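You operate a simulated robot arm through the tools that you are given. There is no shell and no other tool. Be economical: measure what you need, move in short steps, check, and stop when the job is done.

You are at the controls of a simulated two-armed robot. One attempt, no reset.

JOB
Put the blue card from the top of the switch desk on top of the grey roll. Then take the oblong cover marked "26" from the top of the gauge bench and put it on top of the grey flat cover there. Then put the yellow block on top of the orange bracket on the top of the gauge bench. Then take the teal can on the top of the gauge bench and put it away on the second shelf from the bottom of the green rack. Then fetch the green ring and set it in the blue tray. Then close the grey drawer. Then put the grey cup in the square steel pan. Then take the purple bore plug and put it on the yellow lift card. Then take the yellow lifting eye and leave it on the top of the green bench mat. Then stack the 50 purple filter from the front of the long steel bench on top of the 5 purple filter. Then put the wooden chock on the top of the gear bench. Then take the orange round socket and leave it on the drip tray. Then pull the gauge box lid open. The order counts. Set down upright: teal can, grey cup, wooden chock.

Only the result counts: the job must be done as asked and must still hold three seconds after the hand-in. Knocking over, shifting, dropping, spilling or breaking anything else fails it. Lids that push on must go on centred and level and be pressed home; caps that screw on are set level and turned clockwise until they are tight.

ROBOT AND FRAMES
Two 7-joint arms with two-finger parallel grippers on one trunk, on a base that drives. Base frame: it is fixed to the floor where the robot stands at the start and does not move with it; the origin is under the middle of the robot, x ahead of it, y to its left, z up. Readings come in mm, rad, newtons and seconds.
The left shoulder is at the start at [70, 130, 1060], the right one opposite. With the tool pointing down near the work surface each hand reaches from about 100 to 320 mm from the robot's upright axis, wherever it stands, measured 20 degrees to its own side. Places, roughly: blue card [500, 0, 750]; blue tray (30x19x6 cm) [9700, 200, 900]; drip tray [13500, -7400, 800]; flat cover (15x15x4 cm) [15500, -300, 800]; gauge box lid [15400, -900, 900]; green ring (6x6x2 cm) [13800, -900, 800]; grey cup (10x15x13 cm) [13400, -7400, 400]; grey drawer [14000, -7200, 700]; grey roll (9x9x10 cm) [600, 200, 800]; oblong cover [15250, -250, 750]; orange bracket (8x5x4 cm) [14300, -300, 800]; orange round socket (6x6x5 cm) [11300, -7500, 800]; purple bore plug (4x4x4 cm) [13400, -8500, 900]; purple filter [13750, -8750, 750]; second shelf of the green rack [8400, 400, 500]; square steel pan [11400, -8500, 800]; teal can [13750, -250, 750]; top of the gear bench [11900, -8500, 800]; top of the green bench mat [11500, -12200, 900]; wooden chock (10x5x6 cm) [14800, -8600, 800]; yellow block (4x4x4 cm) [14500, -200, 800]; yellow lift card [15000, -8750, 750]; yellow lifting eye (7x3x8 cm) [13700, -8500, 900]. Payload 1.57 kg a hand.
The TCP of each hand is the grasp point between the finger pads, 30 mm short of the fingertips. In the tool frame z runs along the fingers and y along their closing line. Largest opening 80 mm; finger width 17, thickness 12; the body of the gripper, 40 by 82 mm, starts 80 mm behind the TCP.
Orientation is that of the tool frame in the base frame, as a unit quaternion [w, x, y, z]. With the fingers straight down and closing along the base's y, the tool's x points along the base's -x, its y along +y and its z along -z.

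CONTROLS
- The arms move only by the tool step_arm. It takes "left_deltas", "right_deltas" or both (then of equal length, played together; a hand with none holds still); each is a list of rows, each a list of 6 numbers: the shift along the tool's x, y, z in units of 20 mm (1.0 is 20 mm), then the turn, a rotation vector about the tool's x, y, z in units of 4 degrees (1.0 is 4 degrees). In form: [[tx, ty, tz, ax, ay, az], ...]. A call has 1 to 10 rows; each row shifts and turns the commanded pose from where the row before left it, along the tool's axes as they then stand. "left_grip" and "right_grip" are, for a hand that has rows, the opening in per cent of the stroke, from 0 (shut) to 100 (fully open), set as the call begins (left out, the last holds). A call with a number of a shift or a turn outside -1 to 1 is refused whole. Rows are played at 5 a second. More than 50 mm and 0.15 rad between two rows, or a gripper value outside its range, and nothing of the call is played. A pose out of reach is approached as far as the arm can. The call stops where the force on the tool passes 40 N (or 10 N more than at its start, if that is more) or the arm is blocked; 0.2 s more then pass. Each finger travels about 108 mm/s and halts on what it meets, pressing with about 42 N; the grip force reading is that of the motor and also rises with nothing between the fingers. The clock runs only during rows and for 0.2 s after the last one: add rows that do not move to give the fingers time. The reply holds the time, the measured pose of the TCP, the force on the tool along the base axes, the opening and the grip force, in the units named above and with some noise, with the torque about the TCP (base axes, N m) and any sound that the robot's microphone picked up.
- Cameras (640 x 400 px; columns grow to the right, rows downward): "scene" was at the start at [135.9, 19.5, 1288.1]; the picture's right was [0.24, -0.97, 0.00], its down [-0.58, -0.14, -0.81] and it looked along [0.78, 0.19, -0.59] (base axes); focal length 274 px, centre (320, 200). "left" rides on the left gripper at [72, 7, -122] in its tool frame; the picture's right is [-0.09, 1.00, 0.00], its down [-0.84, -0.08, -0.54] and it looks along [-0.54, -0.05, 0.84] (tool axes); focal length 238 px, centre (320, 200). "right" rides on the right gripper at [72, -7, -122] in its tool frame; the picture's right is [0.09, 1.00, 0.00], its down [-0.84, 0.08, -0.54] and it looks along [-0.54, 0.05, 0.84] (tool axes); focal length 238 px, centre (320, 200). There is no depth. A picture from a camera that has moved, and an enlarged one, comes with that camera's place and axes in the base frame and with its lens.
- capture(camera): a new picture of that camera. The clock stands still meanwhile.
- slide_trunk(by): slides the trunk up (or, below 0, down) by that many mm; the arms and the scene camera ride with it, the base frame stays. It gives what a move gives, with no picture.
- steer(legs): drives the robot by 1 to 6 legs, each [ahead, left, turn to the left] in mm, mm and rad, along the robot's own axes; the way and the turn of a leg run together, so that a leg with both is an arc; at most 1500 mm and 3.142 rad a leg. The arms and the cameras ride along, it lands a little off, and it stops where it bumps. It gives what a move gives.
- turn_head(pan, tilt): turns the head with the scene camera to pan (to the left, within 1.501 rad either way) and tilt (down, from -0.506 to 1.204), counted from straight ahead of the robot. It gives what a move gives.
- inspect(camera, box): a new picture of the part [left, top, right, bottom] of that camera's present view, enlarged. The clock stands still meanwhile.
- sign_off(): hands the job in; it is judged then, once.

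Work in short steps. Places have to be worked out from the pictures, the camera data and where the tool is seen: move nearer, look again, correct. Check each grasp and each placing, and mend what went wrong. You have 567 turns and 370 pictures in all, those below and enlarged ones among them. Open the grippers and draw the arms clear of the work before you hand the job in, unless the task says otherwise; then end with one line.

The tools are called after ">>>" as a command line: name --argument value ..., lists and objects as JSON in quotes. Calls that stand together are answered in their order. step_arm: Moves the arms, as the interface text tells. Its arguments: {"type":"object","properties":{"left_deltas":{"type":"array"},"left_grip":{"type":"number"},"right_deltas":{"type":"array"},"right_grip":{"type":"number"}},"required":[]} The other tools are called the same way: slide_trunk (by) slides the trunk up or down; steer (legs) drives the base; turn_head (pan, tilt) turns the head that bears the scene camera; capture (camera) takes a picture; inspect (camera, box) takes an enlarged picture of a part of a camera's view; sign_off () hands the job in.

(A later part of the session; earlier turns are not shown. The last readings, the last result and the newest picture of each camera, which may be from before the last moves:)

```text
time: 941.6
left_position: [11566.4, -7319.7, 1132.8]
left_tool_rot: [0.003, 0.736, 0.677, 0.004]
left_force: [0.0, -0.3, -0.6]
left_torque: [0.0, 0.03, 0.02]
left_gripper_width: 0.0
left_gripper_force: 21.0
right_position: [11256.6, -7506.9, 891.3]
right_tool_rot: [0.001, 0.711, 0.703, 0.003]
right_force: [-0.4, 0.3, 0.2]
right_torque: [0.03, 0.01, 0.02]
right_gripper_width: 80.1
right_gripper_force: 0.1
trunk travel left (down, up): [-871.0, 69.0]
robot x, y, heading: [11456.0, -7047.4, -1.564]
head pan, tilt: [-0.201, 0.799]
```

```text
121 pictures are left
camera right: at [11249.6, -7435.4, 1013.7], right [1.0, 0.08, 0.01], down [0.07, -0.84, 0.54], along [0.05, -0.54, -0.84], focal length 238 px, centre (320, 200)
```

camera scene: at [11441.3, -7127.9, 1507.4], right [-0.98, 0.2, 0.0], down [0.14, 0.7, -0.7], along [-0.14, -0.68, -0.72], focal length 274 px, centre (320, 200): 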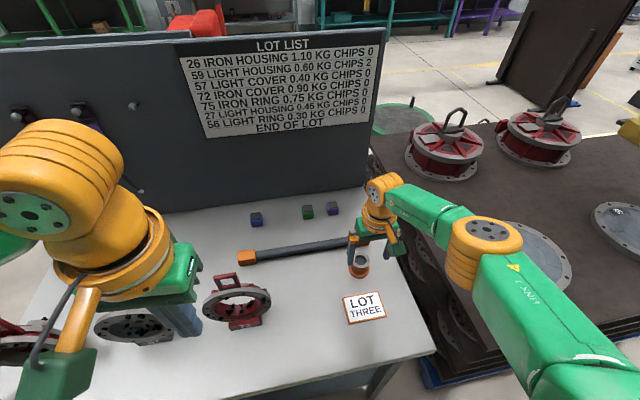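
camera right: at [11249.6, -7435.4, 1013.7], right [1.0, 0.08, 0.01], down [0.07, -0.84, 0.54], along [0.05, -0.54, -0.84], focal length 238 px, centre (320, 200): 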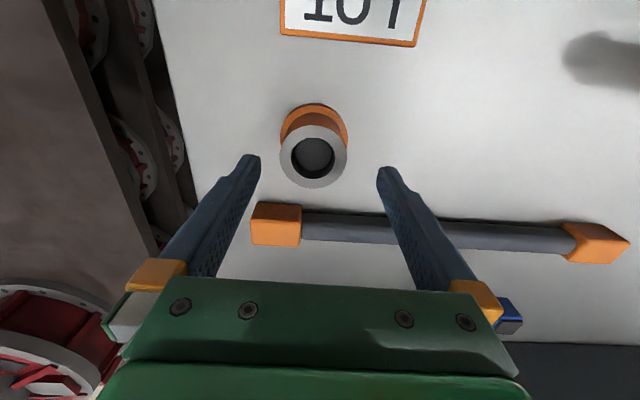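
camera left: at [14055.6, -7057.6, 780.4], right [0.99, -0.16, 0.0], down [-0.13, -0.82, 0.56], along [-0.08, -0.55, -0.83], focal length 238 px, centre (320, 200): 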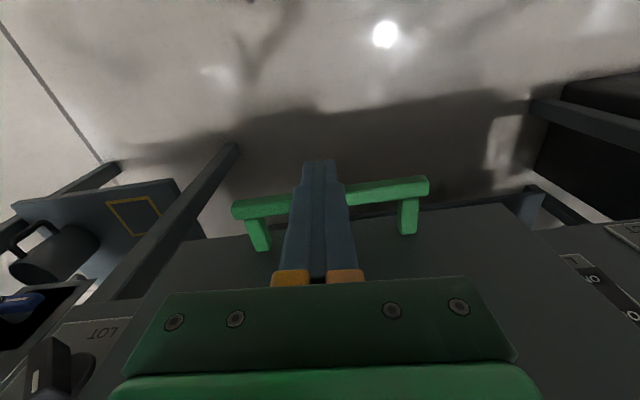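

Small correction and lower 43 mm by trunk, then close.

>>> step_arm --right_deltas '[[0.12, -0.23, 0, 0, 0, 0], [0, 0, 0, 0, 0, 0]]'

>>> slide_trunk --by -42

>>> step_arm --right_deltas '[[0, 0, 0, 0, 0, 0], [0, 0, 0, 0, 0, 0], [0, 0, 0, 0, 0, 0]]' --right_grip 0

>>> capture --camera "right"

```text
time: 942.2
left_position: [11566.1, -7319.3, 1132.7]
left_tool_rot: [0.002, 0.736, 0.677, 0.003]
left_force: [0.1, -0.1, -0.1]
left_torque: [-0.02, 0.0, 0.02]
left_gripper_width: 0.0
left_gripper_force: 20.8
right_position: [11251.7, -7502.7, 892.7]
right_tool_rot: [0.002, 0.71, 0.704, 0.004]
right_force: [0.6, 0.1, 0.2]
right_torque: [0.02, 0.02, -0.01]
right_gripper_width: 80.0
right_gripper_force: 0.1
trunk travel left (down, up): [-871.0, 69.0]
robot x, y, heading: [11456.8, -7045.3, -1.565]
head pan, tilt: [-0.201, 0.799]
```

```text
time: 943.1
left_position: [11565.8, -7318.5, 1090.0]
left_tool_rot: [0.004, 0.736, 0.677, 0.003]
left_force: [0.0, -0.2, 0.1]
left_torque: [-0.03, 0.01, -0.02]
left_gripper_width: 0.0
left_gripper_force: 21.1
right_position: [11252.1, -7503.0, 849.7]
right_tool_rot: [0.002, 0.71, 0.704, 0.002]
right_force: [0.1, 0.4, -0.3]
right_torque: [-0.03, 0.0, -0.01]
right_gripper_width: 80.0
right_gripper_force: 0.1
trunk travel left (down, up): [-829.0, 111.0]
robot x, y, heading: [11455.6, -7047.5, -1.567]
head pan, tilt: [-0.201, 0.799]
```

```text
time: 943.9
left_position: [11565.6, -7317.6, 1091.2]
left_tool_rot: [0.004, 0.736, 0.677, 0.003]
left_force: [0.8, 0.7, -0.2]
left_torque: [0.0, 0.03, 0.02]
left_gripper_width: 0.0
left_gripper_force: 21.3
right_position: [11252.9, -7503.2, 851.1]
right_tool_rot: [0.003, 0.71, 0.704, 0.003]
right_force: [-1.8, -1.1, 3.9]
right_torque: [0.01, 0.25, 0.01]
right_gripper_width: 49.0
right_gripper_force: 42.2
trunk travel left (down, up): [-829.0, 111.0]
robot x, y, heading: [11453.7, -7044.1, -1.565]
head pan, tilt: [-0.201, 0.799]
```

```text
120 pictures are left
camera right: at [11245.3, -7431.2, 972.5], right [1.0, 0.08, 0.01], down [0.07, -0.84, 0.54], along [0.05, -0.54, -0.84], focal length 238 px, centre (320, 200)
```

right: 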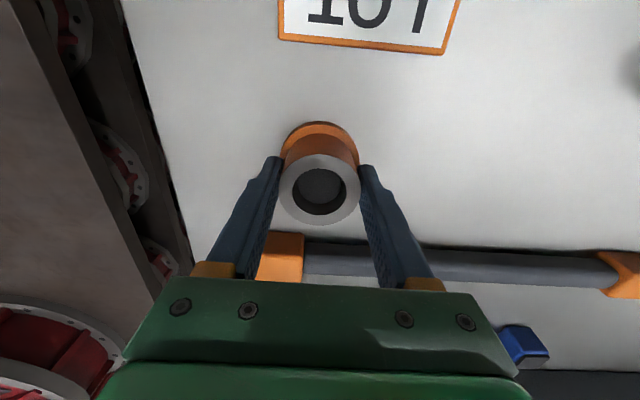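

Held at 49 mm. Lift and carry toward the drip tray.

>>> slide_trunk --by 110

>>> capture --camera "right"

>>> steer --legs '[[-350, 0, 0], [0, 1490, 0], [0, 650, 0]]'

>>> turn_head --pan -0.2 --tilt 0.6

>>> capture --camera "scene"

```text
time: 945.3
left_position: [11565.6, -7319.9, 1200.3]
left_tool_rot: [0.003, 0.736, 0.677, 0.003]
left_force: [0.3, 0.7, 0.2]
left_torque: [0.0, 0.03, 0.03]
left_gripper_width: 0.0
left_gripper_force: 21.0
right_position: [11250.2, -7503.4, 959.6]
right_tool_rot: [0.002, 0.71, 0.704, 0.003]
right_force: [0.4, 0.5, -3.5]
right_torque: [0.01, -0.02, 0.01]
right_gripper_width: 49.0
right_gripper_force: 41.3
trunk travel left (down, up): [-939.0, 1.0]
robot x, y, heading: [11455.1, -7048.0, -1.559]
head pan, tilt: [-0.201, 0.799]
```

```text
119 pictures are left
camera right: at [11245.0, -7432.3, 1081.8], right [1.0, 0.08, 0.01], down [0.07, -0.84, 0.54], along [0.05, -0.54, -0.84], focal length 238 px, centre (320, 200)
```

right: 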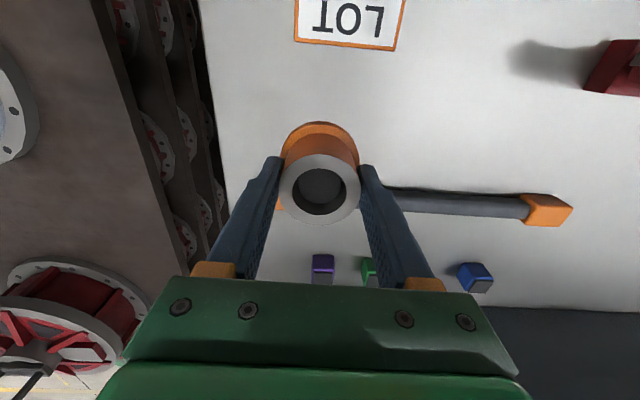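

```text
time: 957.6
left_position: [13652.8, -6984.7, 1199.5]
left_tool_rot: [0.004, 0.741, 0.671, 0.004]
left_force: [0.1, -0.4, 0.6]
left_torque: [-0.04, 0.01, 0.02]
left_gripper_width: 0.0
left_gripper_force: 20.9
right_position: [13335.4, -7166.2, 958.7]
right_tool_rot: [0.003, 0.715, 0.699, 0.004]
right_force: [-0.5, 0.8, -4.2]
right_torque: [0.01, -0.04, -0.01]
right_gripper_width: 48.6
right_gripper_force: 42.1
trunk travel left (down, up): [-939.0, 1.0]
robot x, y, heading: [13548.8, -6711.4, -1.581]
head pan, tilt: [-0.201, 0.799]
```

```text
time: 958.3
left_position: [13653.8, -6984.9, 1199.6]
left_tool_rot: [0.003, 0.741, 0.672, 0.003]
left_force: [0.0, 0.5, 0.2]
left_torque: [-0.04, 0.03, 0.0]
left_gripper_width: 0.0
left_gripper_force: 21.3
right_position: [13335.5, -7165.9, 959.1]
right_tool_rot: [0.002, 0.716, 0.698, 0.004]
right_force: [0.7, -0.5, -3.1]
right_torque: [0.02, 0.01, 0.01]
right_gripper_width: 48.9
right_gripper_force: 41.9
trunk travel left (down, up): [-939.0, 1.0]
robot x, y, heading: [13548.0, -6709.4, -1.582]
head pan, tilt: [-0.201, 0.6]
```

```text
118 pictures are left
camera scene: at [13530.1, -6849.3, 1532.1], right [-0.98, 0.21, 0.0], down [0.12, 0.55, -0.82], along [-0.17, -0.81, -0.57], focal length 274 px, centre (320, 200)
```

scene: 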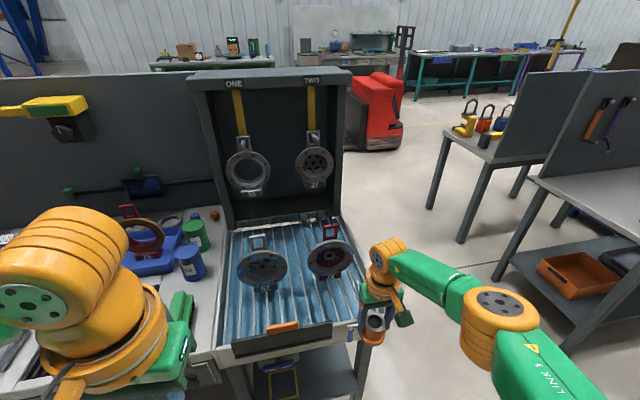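

Zoom on the drip tray.

>>> inspect --camera "scene" --box '[205, 215, 385, 365]'

```text
2.67 times, centred on (295, 290) of scene
camera zoom: at [13530.1, -6849.3, 1532.1], right [-0.98, 0.21, 0.0], down [0.12, 0.55, -0.82], along [-0.17, -0.81, -0.57], focal length 731 px, centre (387, -40)
```

zoom: 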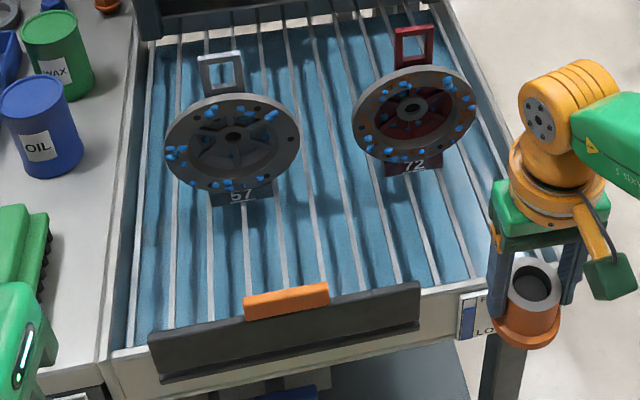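

Target a free spot in front of the wheels at ≈[13478,−7352]. Move there.

>>> steer --legs '[[185, 138, 0.011]]'

>>> capture --camera "right"

>>> inspect --camera "scene" --box '[240, 240, 440, 390]'

```text
time: 960.0
left_position: [13796.7, -7161.0, 1201.2]
left_tool_rot: [0.005, 0.735, 0.678, 0.004]
left_force: [0.0, -0.3, 0.5]
left_torque: [-0.02, -0.02, 0.0]
left_gripper_width: 0.2
left_gripper_force: 21.7
right_position: [13484.4, -7346.5, 960.4]
right_tool_rot: [0.004, 0.708, 0.706, 0.003]
right_force: [-0.5, 0.9, -2.7]
right_torque: [0.0, -0.03, -0.02]
right_gripper_width: 48.7
right_gripper_force: 42.2
trunk travel left (down, up): [-939.0, 1.0]
robot x, y, heading: [13693.3, -6889.7, -1.566]
head pan, tilt: [-0.201, 0.6]
```

```text
116 pictures are left
camera right: at [13477.9, -7274.6, 1082.4], right [1.0, 0.09, 0.01], down [0.07, -0.84, 0.54], along [0.06, -0.54, -0.84], focal length 238 px, centre (320, 200)
```

right: 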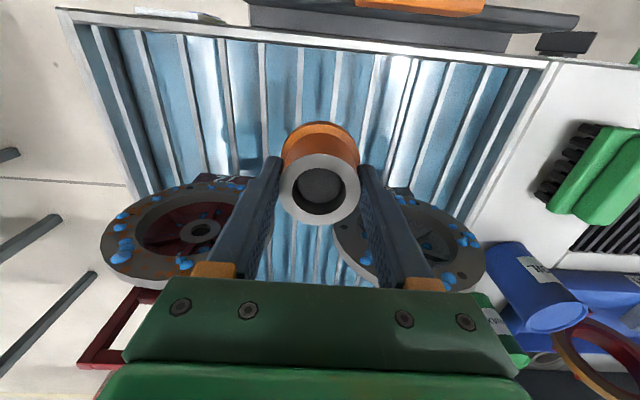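

```text
2.67 times, centred on (340, 315) of scene
camera zoom: at [13670.7, -7025.4, 1532.6], right [-0.98, 0.19, 0.0], down [0.11, 0.55, -0.83], along [-0.16, -0.81, -0.56], focal length 731 px, centre (267, -107)
```

zoom: 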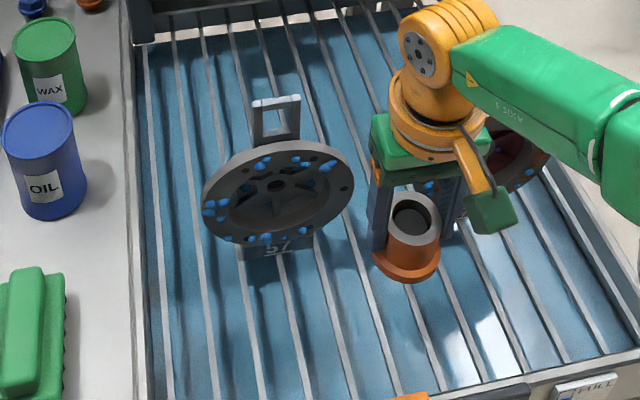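

>>> inspect --camera "right" --box '[220, 40, 420, 165]'

```text
3.20 times, centred on (320, 102) of right
camera zoom: at [13477.9, -7274.6, 1082.4], right [1.0, 0.09, 0.01], down [0.07, -0.84, 0.54], along [0.06, -0.54, -0.84], focal length 763 px, centre (320, 512)
```

zoom: 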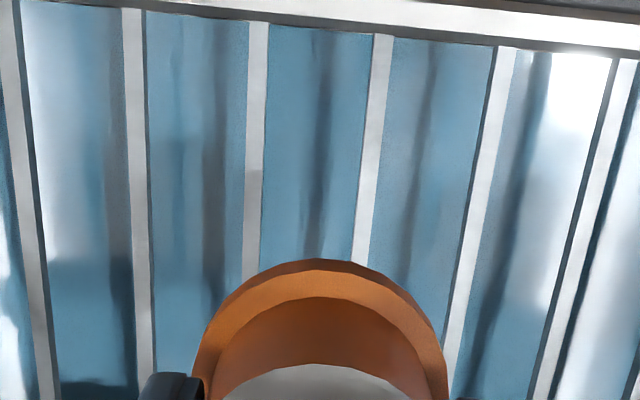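

Ribs lie at ±20 mm if I shift 5 mm; do so, move 12 mm back, and lower by trunk.

>>> step_arm --right_deltas '[[0.6, -0.26, 0, 0, 0, 0], [0, 0, 0, 0, 0, 0]]'

>>> slide_trunk --by -75

>>> capture --camera "right"

>>> inspect --camera "scene" --box '[240, 220, 440, 370]'

```text
time: 960.6
left_position: [13798.3, -7162.3, 1200.1]
left_tool_rot: [0.005, 0.736, 0.677, 0.003]
left_force: [-0.7, -0.1, 0.9]
left_torque: [0.01, 0.02, 0.0]
left_gripper_width: 0.0
left_gripper_force: 21.4
right_position: [13481.0, -7334.4, 959.5]
right_tool_rot: [0.002, 0.709, 0.705, 0.004]
right_force: [0.4, -0.9, -3.8]
right_torque: [0.03, 0.01, 0.05]
right_gripper_width: 48.6
right_gripper_force: 42.2
trunk travel left (down, up): [-939.0, 1.0]
robot x, y, heading: [13691.7, -6890.3, -1.564]
head pan, tilt: [-0.201, 0.6]
```

```text
time: 961.7
left_position: [13798.6, -7162.4, 1125.8]
left_tool_rot: [0.004, 0.735, 0.678, 0.003]
left_force: [-0.8, 0.1, -1.1]
left_torque: [-0.01, 0.0, 0.0]
left_gripper_width: 0.1
left_gripper_force: 21.9
right_position: [13482.1, -7334.4, 882.7]
right_tool_rot: [0.003, 0.708, 0.706, 0.003]
right_force: [0.4, 0.2, -3.3]
right_torque: [0.01, 0.02, 0.03]
right_gripper_width: 48.5
right_gripper_force: 42.1
trunk travel left (down, up): [-864.0, 76.0]
robot x, y, heading: [13691.0, -6887.0, -1.56]
head pan, tilt: [-0.201, 0.6]
```

```text
113 pictures are left
camera right: at [13475.2, -7263.8, 1005.9], right [1.0, 0.09, 0.01], down [0.07, -0.84, 0.54], along [0.05, -0.54, -0.84], focal length 238 px, centre (320, 200)
```

right: 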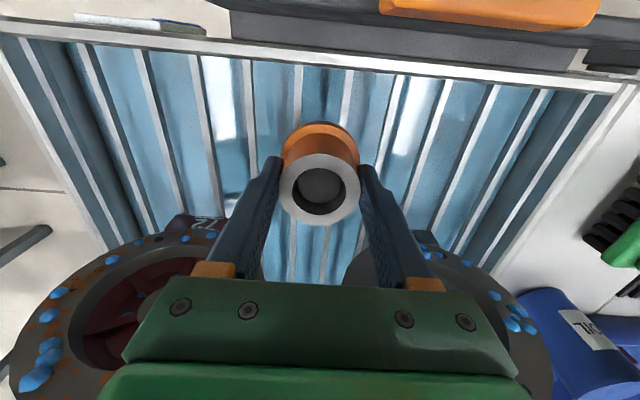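

```text
2.67 times, centred on (340, 295) of scene
camera zoom: at [13673.9, -7029.2, 1457.2], right [-0.98, 0.19, 0.0], down [0.11, 0.56, -0.82], along [-0.16, -0.81, -0.57], focal length 731 px, centre (267, -53)
```

zoom: 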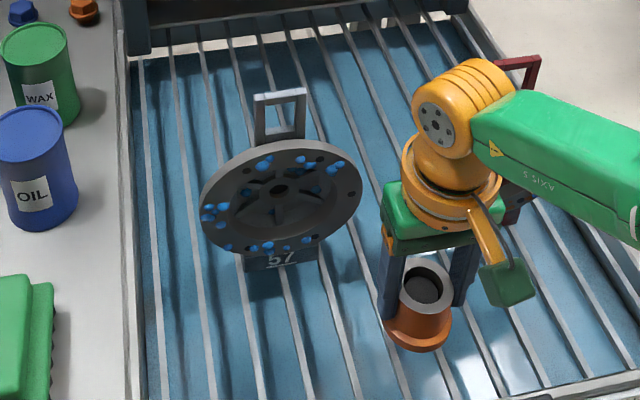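

Clear. Lower to contact.

>>> slide_trunk --by -14

>>> slide_trunk --by -6

>>> slide_trunk --by -6

>>> slide_trunk --by -5

```text
time: 962.4
left_position: [13800.9, -7163.6, 1110.8]
left_tool_rot: [0.003, 0.735, 0.678, 0.004]
left_force: [0.4, -0.2, 0.6]
left_torque: [-0.01, -0.02, 0.01]
left_gripper_width: 0.0
left_gripper_force: 21.1
right_position: [13482.0, -7336.2, 869.9]
right_tool_rot: [0.002, 0.709, 0.705, 0.004]
right_force: [0.6, -0.3, -2.7]
right_torque: [0.02, -0.01, 0.02]
right_gripper_width: 48.7
right_gripper_force: 42.4
trunk travel left (down, up): [-850.0, 90.0]
robot x, y, heading: [13689.6, -6888.3, -1.56]
head pan, tilt: [-0.201, 0.6]
```

```text
time: 962.9
left_position: [13799.9, -7163.7, 1104.9]
left_tool_rot: [0.002, 0.735, 0.678, 0.004]
left_force: [0.2, -0.7, 0.1]
left_torque: [0.01, -0.01, 0.0]
left_gripper_width: 0.1
left_gripper_force: 21.1
right_position: [13481.5, -7334.9, 863.1]
right_tool_rot: [0.001, 0.709, 0.705, 0.003]
right_force: [0.0, 0.7, -4.4]
right_torque: [0.06, 0.0, -0.02]
right_gripper_width: 48.8
right_gripper_force: 42.5
trunk travel left (down, up): [-844.0, 96.0]
robot x, y, heading: [13685.2, -6891.1, -1.562]
head pan, tilt: [-0.201, 0.6]
```

```text
time: 963.5
left_position: [13798.8, -7163.2, 1100.1]
left_tool_rot: [0.003, 0.735, 0.678, 0.004]
left_force: [0.5, 0.0, 0.4]
left_torque: [0.01, -0.01, 0.02]
left_gripper_width: 0.0
left_gripper_force: 21.1
right_position: [13481.2, -7336.5, 857.6]
right_tool_rot: [0.002, 0.709, 0.705, 0.005]
right_force: [0.7, 0.5, -3.5]
right_torque: [0.01, 0.05, 0.0]
right_gripper_width: 48.7
right_gripper_force: 42.4
trunk travel left (down, up): [-838.0, 102.0]
robot x, y, heading: [13693.3, -6889.0, -1.563]
head pan, tilt: [-0.201, 0.6]
```

```text
time: 964.0
left_position: [13800.0, -7163.4, 1094.9]
left_tool_rot: [0.002, 0.735, 0.678, 0.004]
left_force: [-0.3, 0.0, 1.0]
left_torque: [-0.01, -0.04, -0.01]
left_gripper_width: 0.3
left_gripper_force: 21.8
right_position: [13481.9, -7335.9, 852.4]
right_tool_rot: [0.001, 0.709, 0.705, 0.004]
right_force: [-0.4, -0.1, -4.1]
right_torque: [0.01, 0.0, 0.03]
right_gripper_width: 48.6
right_gripper_force: 41.7
trunk travel left (down, up): [-833.0, 107.0]
robot x, y, heading: [13690.9, -6887.5, -1.565]
head pan, tilt: [-0.201, 0.6]
```

>>> slide_trunk --by -5

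>>> slide_trunk --by -5

>>> slide_trunk --by -5

>>> inspect --camera "scene" --box '[240, 220, 440, 370]'

```text
time: 964.5
left_position: [13800.9, -7163.1, 1089.2]
left_tool_rot: [0.003, 0.735, 0.678, 0.003]
left_force: [-0.1, 0.0, -0.7]
left_torque: [-0.02, 0.0, 0.0]
left_gripper_width: 0.0
left_gripper_force: 20.8
right_position: [13480.9, -7335.5, 847.2]
right_tool_rot: [0.001, 0.709, 0.705, 0.004]
right_force: [-0.9, 0.7, -4.0]
right_torque: [-0.03, 0.01, -0.02]
right_gripper_width: 48.6
right_gripper_force: 41.8
trunk travel left (down, up): [-828.0, 112.0]
robot x, y, heading: [13692.8, -6891.6, -1.562]
head pan, tilt: [-0.201, 0.6]
```

```text
time: 965.1
left_position: [13801.0, -7160.4, 1085.5]
left_tool_rot: [0.004, 0.735, 0.678, 0.002]
left_force: [0.2, 0.4, 0.1]
left_torque: [-0.01, -0.01, 0.01]
left_gripper_width: 0.0
left_gripper_force: 21.3
right_position: [13483.1, -7335.2, 847.4]
right_tool_rot: [0.004, 0.71, 0.705, 0.0]
right_force: [-4.6, -9.1, 27.1]
right_torque: [0.06, 0.85, 0.25]
right_gripper_width: 48.8
right_gripper_force: 41.8
trunk travel left (down, up): [-823.0, 117.0]
robot x, y, heading: [13694.5, -6893.9, -1.565]
head pan, tilt: [-0.201, 0.6]
```

```text
time: 965.6
left_position: [13801.8, -7157.8, 1079.5]
left_tool_rot: [0.003, 0.735, 0.678, 0.001]
left_force: [0.7, -0.4, -0.8]
left_torque: [0.01, 0.0, -0.02]
left_gripper_width: 0.1
left_gripper_force: 20.9
right_position: [13483.4, -7332.3, 842.4]
right_tool_rot: [0.004, 0.709, 0.705, 0.0]
right_force: [1.3, 4.9, 15.2]
right_torque: [0.59, 0.2, -0.12]
right_gripper_width: 48.6
right_gripper_force: 42.1
trunk travel left (down, up): [-818.0, 122.0]
robot x, y, heading: [13689.2, -6891.3, -1.562]
head pan, tilt: [-0.201, 0.6]
stopped: the force on the tool passed its limit at 41 N (the readings are from after the stop); the commanded pose is now the measured one
```

```text
2.67 times, centred on (340, 295) of scene
camera zoom: at [13676.7, -7022.3, 1412.0], right [-0.98, 0.19, 0.0], down [0.11, 0.55, -0.83], along [-0.16, -0.81, -0.56], focal length 731 px, centre (267, -53)
```

zoom: 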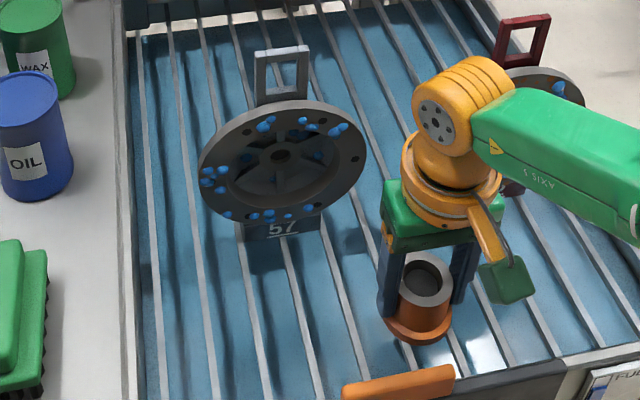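

Contact with the ribs. Relieve, open and rise.

>>> slide_trunk --by 4

>>> step_arm --right_deltas '[[0, 0, 0, 0, 0, 0], [0, 0, 0, 0, 0, 0], [0, 0, 0, 0, 0, 0]]' --right_grip 85

>>> slide_trunk --by 110

>>> steer --legs '[[-250, 0, 0]]'

>>> capture --camera "scene"

```text
time: 966.1
left_position: [13800.0, -7164.7, 1083.6]
left_tool_rot: [0.002, 0.735, 0.678, 0.004]
left_force: [0.4, -0.1, 0.3]
left_torque: [-0.02, 0.0, 0.0]
left_gripper_width: 0.1
left_gripper_force: 21.3
right_position: [13482.2, -7336.4, 843.5]
right_tool_rot: [0.002, 0.71, 0.705, 0.003]
right_force: [0.0, 0.5, -3.6]
right_torque: [0.01, 0.01, -0.02]
right_gripper_width: 48.6
right_gripper_force: 42.2
trunk travel left (down, up): [-822.0, 118.0]
robot x, y, heading: [13687.5, -6887.9, -1.56]
head pan, tilt: [-0.201, 0.6]
```

```text
time: 966.9
left_position: [13800.1, -7162.3, 1082.6]
left_tool_rot: [0.003, 0.735, 0.678, 0.003]
left_force: [-0.1, 0.5, 0.0]
left_torque: [0.01, 0.0, -0.04]
left_gripper_width: 0.1
left_gripper_force: 21.7
right_position: [13482.0, -7337.2, 844.1]
right_tool_rot: [0.003, 0.708, 0.706, 0.003]
right_force: [0.2, 0.0, -1.0]
right_torque: [-0.05, 0.03, 0.01]
right_gripper_width: 68.1
right_gripper_force: 0.0
trunk travel left (down, up): [-822.0, 118.0]
robot x, y, heading: [13690.1, -6890.6, -1.562]
head pan, tilt: [-0.201, 0.6]
```

```text
time: 968.3
left_position: [13802.1, -7163.0, 1193.3]
left_tool_rot: [0.003, 0.735, 0.678, 0.002]
left_force: [-0.1, 1.1, -0.8]
left_torque: [0.03, -0.02, 0.05]
left_gripper_width: 0.0
left_gripper_force: 20.8
right_position: [13482.3, -7336.0, 954.7]
right_tool_rot: [0.003, 0.709, 0.705, 0.002]
right_force: [-0.7, 0.8, 0.2]
right_torque: [-0.01, 0.02, 0.02]
right_gripper_width: 67.6
right_gripper_force: 0.0
trunk travel left (down, up): [-932.0, 8.0]
robot x, y, heading: [13694.3, -6887.6, -1.56]
head pan, tilt: [-0.201, 0.6]
```

```text
time: 970.1
left_position: [13798.3, -6922.9, 1192.9]
left_tool_rot: [0.002, 0.737, 0.676, 0.005]
left_force: [-0.2, 0.0, -0.5]
left_torque: [-0.02, -0.02, -0.01]
left_gripper_width: 0.0
left_gripper_force: 21.3
right_position: [13478.9, -7092.8, 952.4]
right_tool_rot: [0.003, 0.711, 0.703, 0.003]
right_force: [0.6, -0.4, 0.5]
right_torque: [0.01, -0.02, 0.01]
right_gripper_width: 67.9
right_gripper_force: 0.1
trunk travel left (down, up): [-932.0, 8.0]
robot x, y, heading: [13689.2, -6646.1, -1.566]
head pan, tilt: [-0.201, 0.6]
```

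```text
110 pictures are left
camera scene: at [13672.1, -6788.4, 1525.2], right [-0.98, 0.2, 0.0], down [0.11, 0.56, -0.82], along [-0.16, -0.81, -0.57], focal length 274 px, centre (320, 200)
```

scene: 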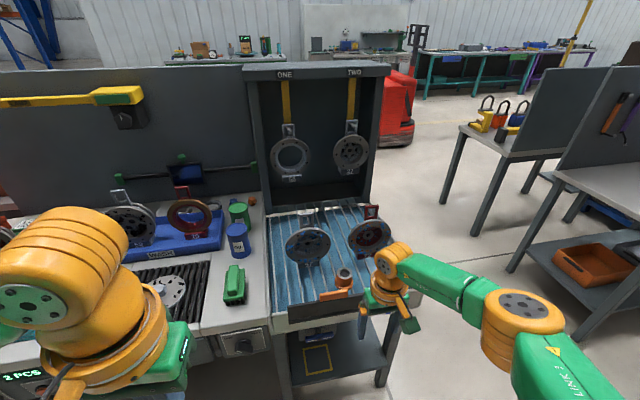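

The socket stands on the drip tray. Last: the gauge box lid on the gauge bench. Return by the known route: west along the aisle first.

>>> steer --legs '[[-50, 0, 0], [0, -1490, 0], [0, -1260, 0]]'

>>> slide_trunk --by -400

>>> slide_trunk --by -130

>>> turn_head --pan 0.0 --tilt 0.1

>>> capture --camera "scene"

```text
time: 984.0
left_position: [11036.2, -6836.1, 1193.9]
left_tool_rot: [0.003, 0.747, 0.665, 0.003]
left_force: [-0.7, -0.5, -0.2]
left_torque: [-0.04, 0.0, -0.01]
left_gripper_width: 0.0
left_gripper_force: 21.2
right_position: [10710.6, -6998.7, 955.1]
right_tool_rot: [0.004, 0.721, 0.693, 0.002]
right_force: [-0.2, 0.3, -0.1]
right_torque: [0.0, 0.03, -0.01]
right_gripper_width: 68.1
right_gripper_force: 0.0
trunk travel left (down, up): [-932.0, 8.0]
robot x, y, heading: [10933.0, -6560.2, -1.599]
head pan, tilt: [-0.201, 0.6]
```

```text
time: 987.8
left_position: [11034.5, -6837.0, 793.6]
left_tool_rot: [0.003, 0.747, 0.665, 0.003]
left_force: [-0.2, 0.0, -0.9]
left_torque: [0.01, -0.02, 0.0]
left_gripper_width: 0.0
left_gripper_force: 21.4
right_position: [10711.2, -6998.0, 553.5]
right_tool_rot: [0.002, 0.722, 0.692, 0.002]
right_force: [-0.5, -0.1, 1.0]
right_torque: [-0.04, -0.01, 0.01]
right_gripper_width: 67.8
right_gripper_force: 0.2
trunk travel left (down, up): [-532.0, 408.0]
robot x, y, heading: [10929.0, -6560.6, -1.595]
head pan, tilt: [-0.201, 0.6]
```

```text
time: 989.4
left_position: [11034.8, -6835.9, 663.1]
left_tool_rot: [0.003, 0.747, 0.665, 0.003]
left_force: [-0.1, 1.0, -0.2]
left_torque: [0.0, -0.03, -0.01]
left_gripper_width: 0.0
left_gripper_force: 20.9
right_position: [10710.6, -6997.8, 423.5]
right_tool_rot: [0.003, 0.722, 0.692, 0.001]
right_force: [0.6, 0.1, 0.1]
right_torque: [0.0, -0.04, -0.02]
right_gripper_width: 67.9
right_gripper_force: 0.1
trunk travel left (down, up): [-402.0, 538.0]
robot x, y, heading: [10931.3, -6561.0, -1.595]
head pan, tilt: [-0.201, 0.6]
```

```text
time: 990.3
left_position: [11035.1, -6837.2, 664.1]
left_tool_rot: [0.003, 0.747, 0.664, 0.003]
left_force: [-0.6, -0.4, 0.0]
left_torque: [-0.03, -0.01, 0.01]
left_gripper_width: 0.1
left_gripper_force: 21.0
right_position: [10709.9, -6999.3, 423.5]
right_tool_rot: [0.003, 0.721, 0.693, 0.002]
right_force: [0.8, 0.2, -0.7]
right_torque: [0.0, 0.01, -0.04]
right_gripper_width: 68.1
right_gripper_force: 0.1
trunk travel left (down, up): [-402.0, 538.0]
robot x, y, heading: [10935.6, -6559.8, -1.604]
head pan, tilt: [0.0, 0.099]
```

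```text
109 pictures are left
camera scene: at [10931.4, -6703.8, 1041.8], right [-1.0, 0.03, 0.0], down [0.0, 0.1, -0.99], along [-0.03, -0.99, -0.1], focal length 274 px, centre (320, 200)
```

scene: 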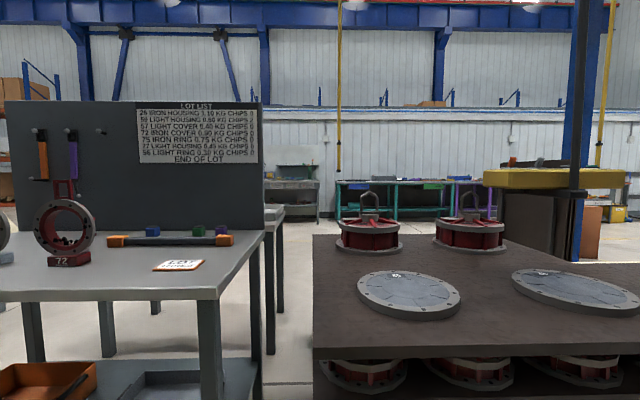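

Lower 50 more and back up north under the conveyor.

>>> slide_trunk --by -50

>>> steer --legs '[[0, 0, 0.03], [-1490, 0, 0], [-700, 0, 0]]'

>>> slide_trunk --by 400

>>> steer --legs '[[0, -1490, 0], [0, -1490, 0]]'

```text
time: 991.3
left_position: [11036.1, -6836.1, 613.3]
left_tool_rot: [0.003, 0.747, 0.664, 0.003]
left_force: [-0.2, -0.6, -0.2]
left_torque: [-0.02, 0.04, 0.0]
left_gripper_width: 0.0
left_gripper_force: 20.9
right_position: [10710.1, -6998.8, 373.5]
right_tool_rot: [0.003, 0.722, 0.692, 0.002]
right_force: [0.2, -0.6, 0.1]
right_torque: [0.02, -0.01, 0.02]
right_gripper_width: 68.0
right_gripper_force: 0.1
trunk travel left (down, up): [-352.0, 588.0]
robot x, y, heading: [10932.3, -6561.1, -1.598]
head pan, tilt: [0.0, 0.099]
```

```text
time: 1002.5
left_position: [11069.6, -4635.4, 614.6]
left_tool_rot: [0.004, 0.752, 0.659, 0.002]
left_force: [0.2, -0.4, -0.4]
left_torque: [-0.02, -0.01, -0.04]
left_gripper_width: 0.1
left_gripper_force: 21.4
right_position: [10743.0, -4791.5, 374.2]
right_tool_rot: [0.003, 0.728, 0.686, 0.002]
right_force: [0.6, 0.1, 0.7]
right_torque: [0.01, 0.01, 0.0]
right_gripper_width: 68.0
right_gripper_force: 0.1
trunk travel left (down, up): [-352.0, 588.0]
robot x, y, heading: [10974.8, -4359.7, -1.607]
head pan, tilt: [0.0, 0.099]
```

```text
time: 1006.4
left_position: [11070.2, -4634.9, 1014.2]
left_tool_rot: [0.004, 0.753, 0.658, 0.003]
left_force: [0.7, 0.1, 0.1]
left_torque: [-0.02, 0.0, -0.01]
left_gripper_width: 0.0
left_gripper_force: 21.7
right_position: [10742.8, -4791.5, 774.4]
right_tool_rot: [0.003, 0.727, 0.686, 0.002]
right_force: [-0.7, -0.5, 0.8]
right_torque: [0.01, 0.01, 0.03]
right_gripper_width: 68.0
right_gripper_force: 0.1
trunk travel left (down, up): [-752.0, 188.0]
robot x, y, heading: [10972.6, -4356.1, -1.613]
head pan, tilt: [0.0, 0.099]
```

```text
time: 1020.8
left_position: [8077.5, -4591.1, 1013.1]
left_tool_rot: [0.003, 0.737, 0.676, 0.003]
left_force: [0.5, 0.6, 0.6]
left_torque: [0.03, -0.04, 0.0]
left_gripper_width: 0.0
left_gripper_force: 21.4
right_position: [7756.8, -4761.5, 773.4]
right_tool_rot: [0.003, 0.711, 0.704, 0.002]
right_force: [-0.7, -0.3, 0.0]
right_torque: [-0.01, 0.0, 0.02]
right_gripper_width: 68.1
right_gripper_force: 0.0
trunk travel left (down, up): [-752.0, 188.0]
robot x, y, heading: [7968.3, -4316.6, -1.568]
head pan, tilt: [0.0, 0.099]
```

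Continue west, then turn to face north.

>>> steer --legs '[[0, -1490, 0], [0, -1490, 0], [0, -900, 0], [0, 0, 1.571], [0, 0, 1.571]]'

>>> turn_head --pan 0.0 --tilt 0.2

>>> capture --camera "scene"

```text
time: 1046.9
left_position: [4028.7, -3976.0, 1013.8]
left_tool_rot: [-0.003, -0.639, 0.769, 0.003]
left_force: [0.3, 0.5, -0.8]
left_torque: [0.0, 0.02, 0.0]
left_gripper_width: 0.2
left_gripper_force: 21.3
right_position: [4364.3, -3837.4, 772.6]
right_tool_rot: [-0.002, -0.667, 0.745, 0.004]
right_force: [-0.1, -0.3, 0.3]
right_torque: [0.01, 0.0, -0.02]
right_gripper_width: 68.0
right_gripper_force: 0.1
trunk travel left (down, up): [-752.0, 188.0]
robot x, y, heading: [4111.4, -4260.5, 1.479]
head pan, tilt: [0.0, 0.099]
```

```text
time: 1047.6
left_position: [4029.8, -3977.4, 1012.9]
left_tool_rot: [-0.002, -0.639, 0.769, 0.004]
left_force: [-0.7, -0.1, -0.3]
left_torque: [-0.01, 0.02, 0.01]
left_gripper_width: 0.1
left_gripper_force: 21.3
right_position: [4363.7, -3837.4, 774.5]
right_tool_rot: [-0.002, -0.667, 0.745, 0.003]
right_force: [0.0, 0.5, 0.4]
right_torque: [-0.02, -0.01, 0.01]
right_gripper_width: 67.8
right_gripper_force: 0.0
trunk travel left (down, up): [-752.0, 188.0]
robot x, y, heading: [4111.0, -4261.1, 1.479]
head pan, tilt: [0.0, 0.201]
```

```text
108 pictures are left
camera scene: at [4125.4, -4117.8, 1382.5], right [1.0, -0.1, 0.0], down [-0.02, -0.2, -0.98], along [0.09, 0.98, -0.2], focal length 274 px, centre (320, 200)
```

scene: 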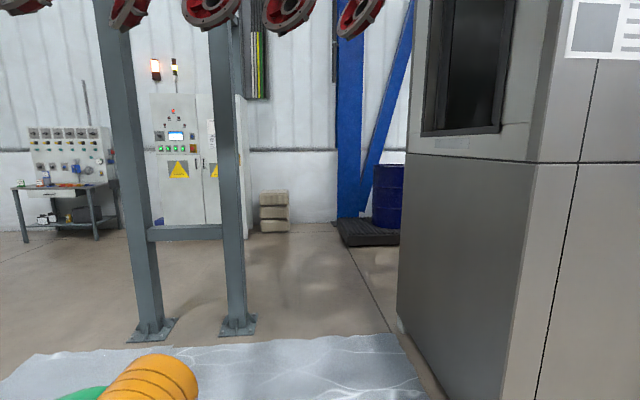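

Path north is clear. Straighten, drive north to y≈−1300, then east.

>>> steer --legs '[[0, 0, 0.092], [1490, 0, 0], [1440, 0, 0]]'

>>> steer --legs '[[0, -1490, 0], [0, -1490, 0]]'

```text
time: 1062.4
left_position: [3951.0, -1033.7, 1013.1]
left_tool_rot: [-0.003, -0.69, 0.723, 0.003]
left_force: [-0.2, 0.1, -0.8]
left_torque: [0.01, 0.0, 0.0]
left_gripper_width: 0.0
left_gripper_force: 21.5
right_position: [4265.2, -849.2, 773.7]
right_tool_rot: [0.001, 0.717, -0.697, -0.004]
right_force: [-0.2, 0.6, 0.0]
right_torque: [-0.01, 0.02, 0.0]
right_gripper_width: 68.1
right_gripper_force: 0.1
trunk travel left (down, up): [-752.0, 188.0]
robot x, y, heading: [4071.1, -1299.7, 1.612]
head pan, tilt: [0.0, 0.201]
```

```text
time: 1077.1
left_position: [6986.0, -839.4, 1013.3]
left_tool_rot: [-0.003, -0.704, 0.71, 0.003]
left_force: [0.4, -0.8, 0.7]
left_torque: [-0.02, 0.02, -0.01]
left_gripper_width: 0.1
left_gripper_force: 21.8
right_position: [7291.5, -642.9, 775.9]
right_tool_rot: [0.001, 0.73, -0.684, -0.003]
right_force: [0.4, -0.5, -0.7]
right_torque: [-0.01, 0.0, 0.05]
right_gripper_width: 67.9
right_gripper_force: 0.0
trunk travel left (down, up): [-752.0, 188.0]
robot x, y, heading: [7115.9, -1107.3, 1.653]
head pan, tilt: [0.0, 0.201]
```

Correct heading and drift, continue east.

>>> steer --legs '[[-180, 0, -0.085], [0, -1490, -0.005], [0, -1490, -0.005], [0, -1490, -0.005]]'

```text
time: 1099.7
left_position: [11520.9, -1101.9, 1013.4]
left_tool_rot: [-0.004, -0.672, 0.74, 0.003]
left_force: [-0.9, 0.0, 0.1]
left_torque: [0.03, -0.02, 0.01]
left_gripper_width: 0.1
left_gripper_force: 21.1
right_position: [11841.7, -934.4, 773.9]
right_tool_rot: [-0.002, -0.7, 0.714, 0.004]
right_force: [0.3, -0.5, 0.5]
right_torque: [-0.05, 0.02, 0.0]
right_gripper_width: 67.7
right_gripper_force: 0.1
trunk travel left (down, up): [-752.0, 188.0]
robot x, y, heading: [11626.4, -1376.0, 1.563]
head pan, tilt: [0.0, 0.201]
```

Raise the trunk to clear the bench and continue along its south side.

>>> slide_trunk --by 185

>>> steer --legs '[[-80, 0, 0.008], [0, -1490, 0], [0, -1490, 0], [0, -500, 0]]'

>>> turn_head --pan -0.2 --tilt 0.6

>>> capture --camera "scene"

```text
time: 1101.7
left_position: [11521.8, -1102.7, 1197.9]
left_tool_rot: [-0.003, -0.672, 0.74, 0.003]
left_force: [0.1, -0.4, 0.4]
left_torque: [0.02, 0.0, 0.0]
left_gripper_width: 0.2
left_gripper_force: 21.1
right_position: [11841.1, -935.0, 958.8]
right_tool_rot: [-0.001, -0.7, 0.714, 0.002]
right_force: [-0.2, -0.5, -0.6]
right_torque: [-0.04, -0.01, -0.03]
right_gripper_width: 68.1
right_gripper_force: 0.0
trunk travel left (down, up): [-937.0, 3.0]
robot x, y, heading: [11624.9, -1377.4, 1.566]
head pan, tilt: [0.0, 0.201]
```

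```text
time: 1119.2
left_position: [14989.6, -1366.9, 1198.2]
left_tool_rot: [-0.002, -0.64, 0.768, 0.003]
left_force: [0.4, 0.4, -0.8]
left_torque: [0.0, 0.01, 0.01]
left_gripper_width: 0.0
left_gripper_force: 21.4
right_position: [15325.4, -1226.6, 958.5]
right_tool_rot: [0.0, -0.669, 0.744, 0.003]
right_force: [-0.3, -0.2, -0.4]
right_torque: [-0.01, -0.02, 0.0]
right_gripper_width: 68.0
right_gripper_force: 0.1
trunk travel left (down, up): [-937.0, 3.0]
robot x, y, heading: [15070.1, -1647.1, 1.482]
head pan, tilt: [0.0, 0.201]
```

```text
time: 1120.1
left_position: [14991.5, -1367.4, 1198.4]
left_tool_rot: [-0.003, -0.64, 0.768, 0.003]
left_force: [-0.9, 0.6, 0.4]
left_torque: [-0.02, 0.04, 0.01]
left_gripper_width: 0.0
left_gripper_force: 21.4
right_position: [15327.6, -1226.5, 960.0]
right_tool_rot: [-0.002, -0.669, 0.744, 0.003]
right_force: [0.6, 0.3, 0.3]
right_torque: [-0.02, 0.0, 0.01]
right_gripper_width: 67.9
right_gripper_force: 0.0
trunk travel left (down, up): [-937.0, 3.0]
robot x, y, heading: [15074.3, -1649.4, 1.474]
head pan, tilt: [-0.201, 0.6]
```

```text
107 pictures are left
camera scene: at [15105.9, -1515.9, 1530.8], right [0.96, -0.29, 0.0], down [-0.16, -0.54, -0.83], along [0.24, 0.79, -0.56], focal length 274 px, centre (320, 200)
```

scene: 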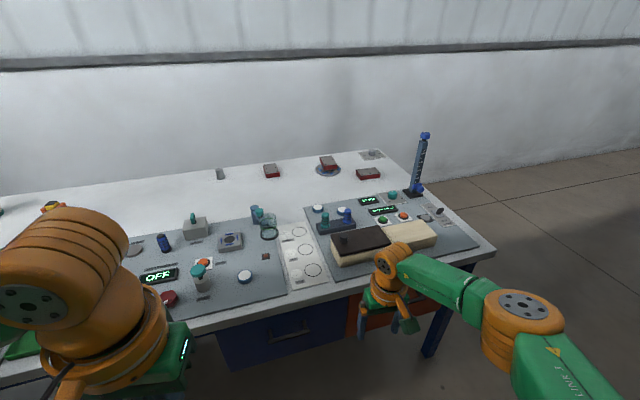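

Zoom on the gauge box.

>>> inspect --camera "scene" --box '[280, 180, 480, 300]'

```text
3.20 times, centred on (380, 240) of scene
camera zoom: at [15105.9, -1515.9, 1530.8], right [0.96, -0.29, 0.0], down [-0.16, -0.54, -0.83], along [0.24, 0.79, -0.56], focal length 878 px, centre (128, 72)
```

zoom: 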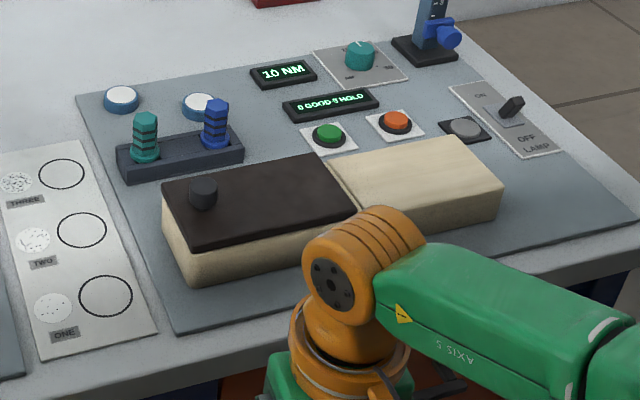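

The box has a dark lid with a black knob at ≈[15386,−870,~900]. Straighten and move in.

>>> steer --legs '[[0, 0, 0.097], [295, -95, 0]]'

>>> capture --camera "right"

>>> capture --camera "scene"

```text
time: 1122.7
left_position: [15053.9, -1077.6, 1199.4]
left_tool_rot: [-0.002, -0.677, 0.736, 0.004]
left_force: [0.3, -0.3, -0.2]
left_torque: [0.04, -0.02, -0.02]
left_gripper_width: 0.0
left_gripper_force: 21.4
right_position: [15373.0, -904.2, 960.0]
right_tool_rot: [-0.002, -0.705, 0.709, 0.003]
right_force: [0.8, -0.1, 0.1]
right_torque: [0.01, 0.0, -0.01]
right_gripper_width: 68.0
right_gripper_force: 0.0
trunk travel left (down, up): [-937.0, 3.0]
robot x, y, heading: [15164.6, -1346.7, 1.571]
head pan, tilt: [-0.201, 0.6]
```

```text
105 pictures are left
camera right: at [15380.9, -977.1, 1081.6], right [-1.0, -0.09, 0.01], down [-0.07, 0.83, 0.55], along [-0.05, 0.54, -0.84], focal length 238 px, centre (320, 200)
```

right: 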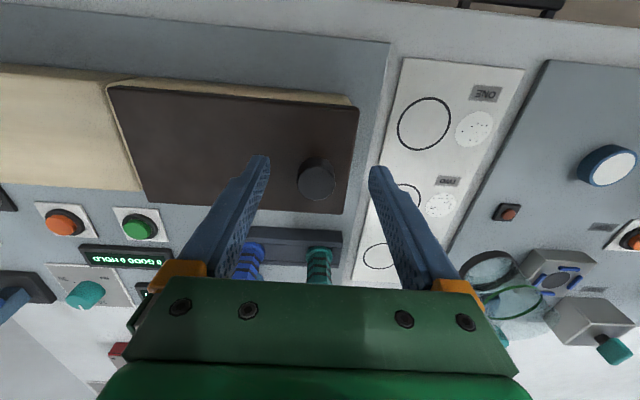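

```text
104 pictures are left
camera scene: at [15181.4, -1215.8, 1531.0], right [0.98, -0.19, 0.0], down [-0.11, -0.55, -0.83], along [0.16, 0.81, -0.56], focal length 274 px, centre (320, 200)
```

scene: 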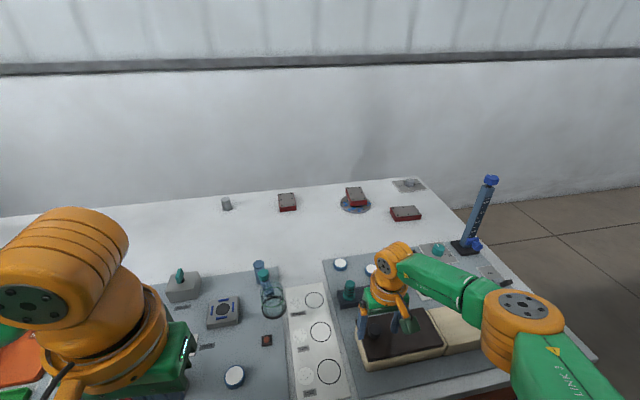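

The knob is right under the hand (top z≈931). Lower 18 mm with a narrower opening and grip it.

>>> step_arm --right_deltas '[[-0.15, 0, 0, 0, 0, 0], [0, 0, 0.4, 0, 0, 0], [0, 0, 0.3, 0, 0, 0], [0, 0, 0, 0, 0, 0]]' --right_grip 65

>>> capture --camera "right"

```text
time: 1123.7
left_position: [15054.8, -1074.8, 1199.3]
left_tool_rot: [-0.004, -0.677, 0.736, 0.003]
left_force: [-0.1, 0.4, 0.2]
left_torque: [0.02, 0.02, -0.02]
left_gripper_width: 0.0
left_gripper_force: 21.6
right_position: [15374.0, -898.6, 943.8]
right_tool_rot: [-0.002, -0.705, 0.709, 0.003]
right_force: [0.5, -0.5, 0.1]
right_torque: [-0.01, -0.01, 0.04]
right_gripper_width: 51.9
right_gripper_force: 0.0
trunk travel left (down, up): [-937.0, 3.0]
robot x, y, heading: [15166.8, -1347.3, 1.576]
head pan, tilt: [-0.201, 0.6]
```

```text
103 pictures are left
camera right: at [15382.6, -971.0, 1065.3], right [-1.0, -0.09, 0.01], down [-0.07, 0.84, 0.54], along [-0.05, 0.54, -0.84], focal length 238 px, centre (320, 200)
```

right: 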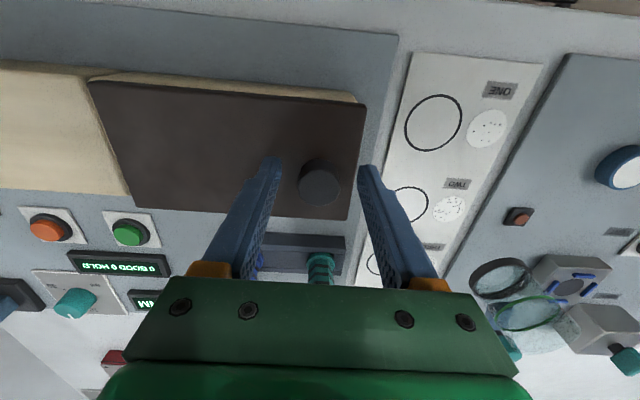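

Continue down gently until the fingertips meet the lid, then grip.

>>> step_arm --right_deltas '[[0, 0, 0.25, 0, 0, 0], [0, 0, 0.25, 0, 0, 0], [0, 0, 0, 0, 0, 0]]'

>>> inspect --camera "right" --box '[240, 120, 400, 220]'

>>> inspect --camera "scene" --box '[330, 230, 490, 390]'

```text
time: 1124.5
left_position: [15055.3, -1076.2, 1198.1]
left_tool_rot: [-0.004, -0.677, 0.736, 0.004]
left_force: [-1.4, 0.0, -0.1]
left_torque: [-0.01, 0.01, -0.02]
left_gripper_width: 0.1
left_gripper_force: 20.6
right_position: [15376.5, -898.9, 934.2]
right_tool_rot: [-0.002, -0.705, 0.709, 0.002]
right_force: [0.5, -0.1, 0.0]
right_torque: [-0.01, -0.03, 0.01]
right_gripper_width: 52.1
right_gripper_force: 0.1
trunk travel left (down, up): [-937.0, 3.0]
robot x, y, heading: [15165.1, -1346.7, 1.57]
head pan, tilt: [-0.201, 0.6]
```

```text
4.00 times, centred on (320, 170) of right
camera zoom: at [15383.2, -972.1, 1055.3], right [-1.0, -0.09, 0.01], down [-0.07, 0.84, 0.54], along [-0.05, 0.54, -0.84], focal length 953 px, centre (320, 320)
```

zoom: 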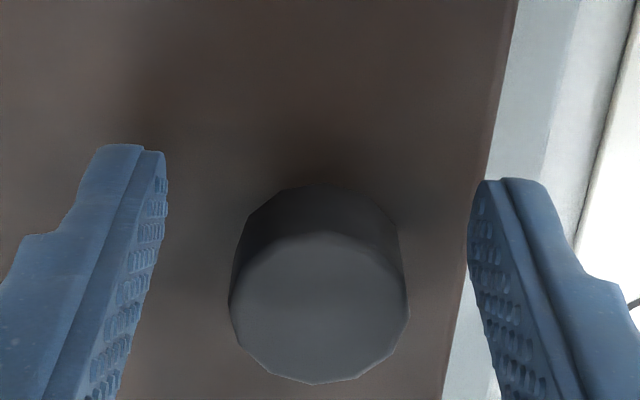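

```text
2.50 times, centred on (410, 310) of scene
camera zoom: at [15182.5, -1212.5, 1530.7], right [0.98, -0.19, 0.0], down [-0.11, -0.55, -0.83], along [0.16, 0.81, -0.57], focal length 686 px, centre (95, -75)
```

zoom: 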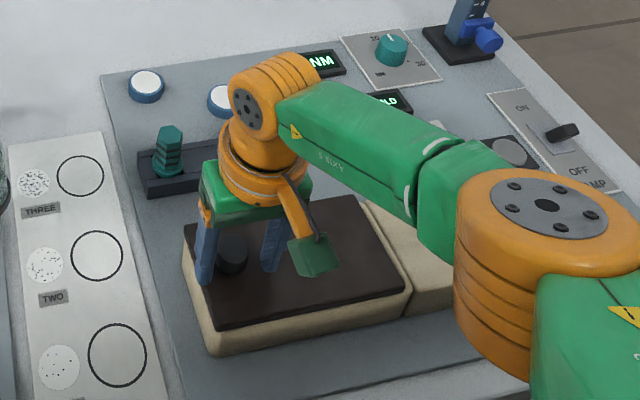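

Knob is ~8 mm farther in y. Shift and close on it.

>>> step_arm --right_deltas '[[-0.4, 0, 0, 0, 0, 0], [0, 0, 0, 0, 0, 0]]'

>>> step_arm --right_deltas '[[0, 0, 0, 0, 0, 0], [0, 0, 0, 0, 0, 0], [0, 0, 0, 0, 0, 0]]' --right_grip 0

>>> capture --camera "right"

```text
time: 1125.1
left_position: [15053.7, -1074.4, 1198.2]
left_tool_rot: [-0.002, -0.678, 0.735, 0.003]
left_force: [0.5, 0.9, 0.0]
left_torque: [0.03, -0.02, 0.0]
left_gripper_width: 0.0
left_gripper_force: 21.4
right_position: [15374.7, -892.3, 935.5]
right_tool_rot: [-0.002, -0.705, 0.709, 0.002]
right_force: [-1.0, -0.2, -0.3]
right_torque: [-0.03, 0.0, -0.03]
right_gripper_width: 51.8
right_gripper_force: 0.0
trunk travel left (down, up): [-937.0, 3.0]
robot x, y, heading: [15161.7, -1349.9, 1.575]
head pan, tilt: [-0.201, 0.6]
```

```text
time: 1125.9
left_position: [15054.5, -1075.2, 1200.3]
left_tool_rot: [-0.003, -0.678, 0.735, 0.004]
left_force: [-0.1, -0.8, -0.6]
left_torque: [0.02, -0.02, 0.04]
left_gripper_width: 0.0
left_gripper_force: 21.1
right_position: [15375.4, -893.0, 934.2]
right_tool_rot: [-0.003, -0.704, 0.71, 0.003]
right_force: [0.0, -0.2, 0.1]
right_torque: [0.12, -0.65, 0.01]
right_gripper_width: 29.4
right_gripper_force: 38.7
trunk travel left (down, up): [-937.0, 3.0]
robot x, y, heading: [15164.5, -1346.8, 1.581]
head pan, tilt: [-0.201, 0.6]
```

```text
100 pictures are left
camera right: at [15382.4, -964.0, 1056.4], right [-1.0, -0.09, 0.01], down [-0.07, 0.84, 0.54], along [-0.05, 0.54, -0.84], focal length 238 px, centre (320, 200)
```

right: 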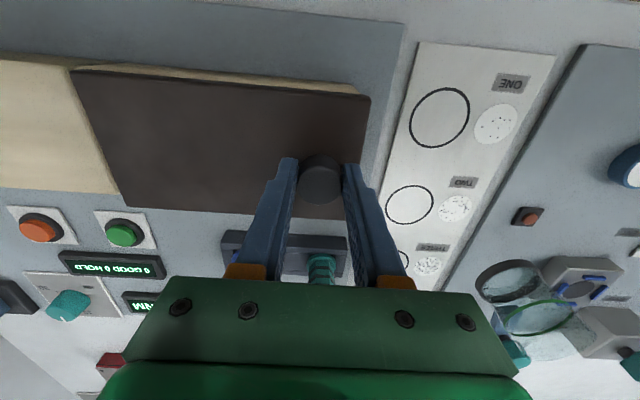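

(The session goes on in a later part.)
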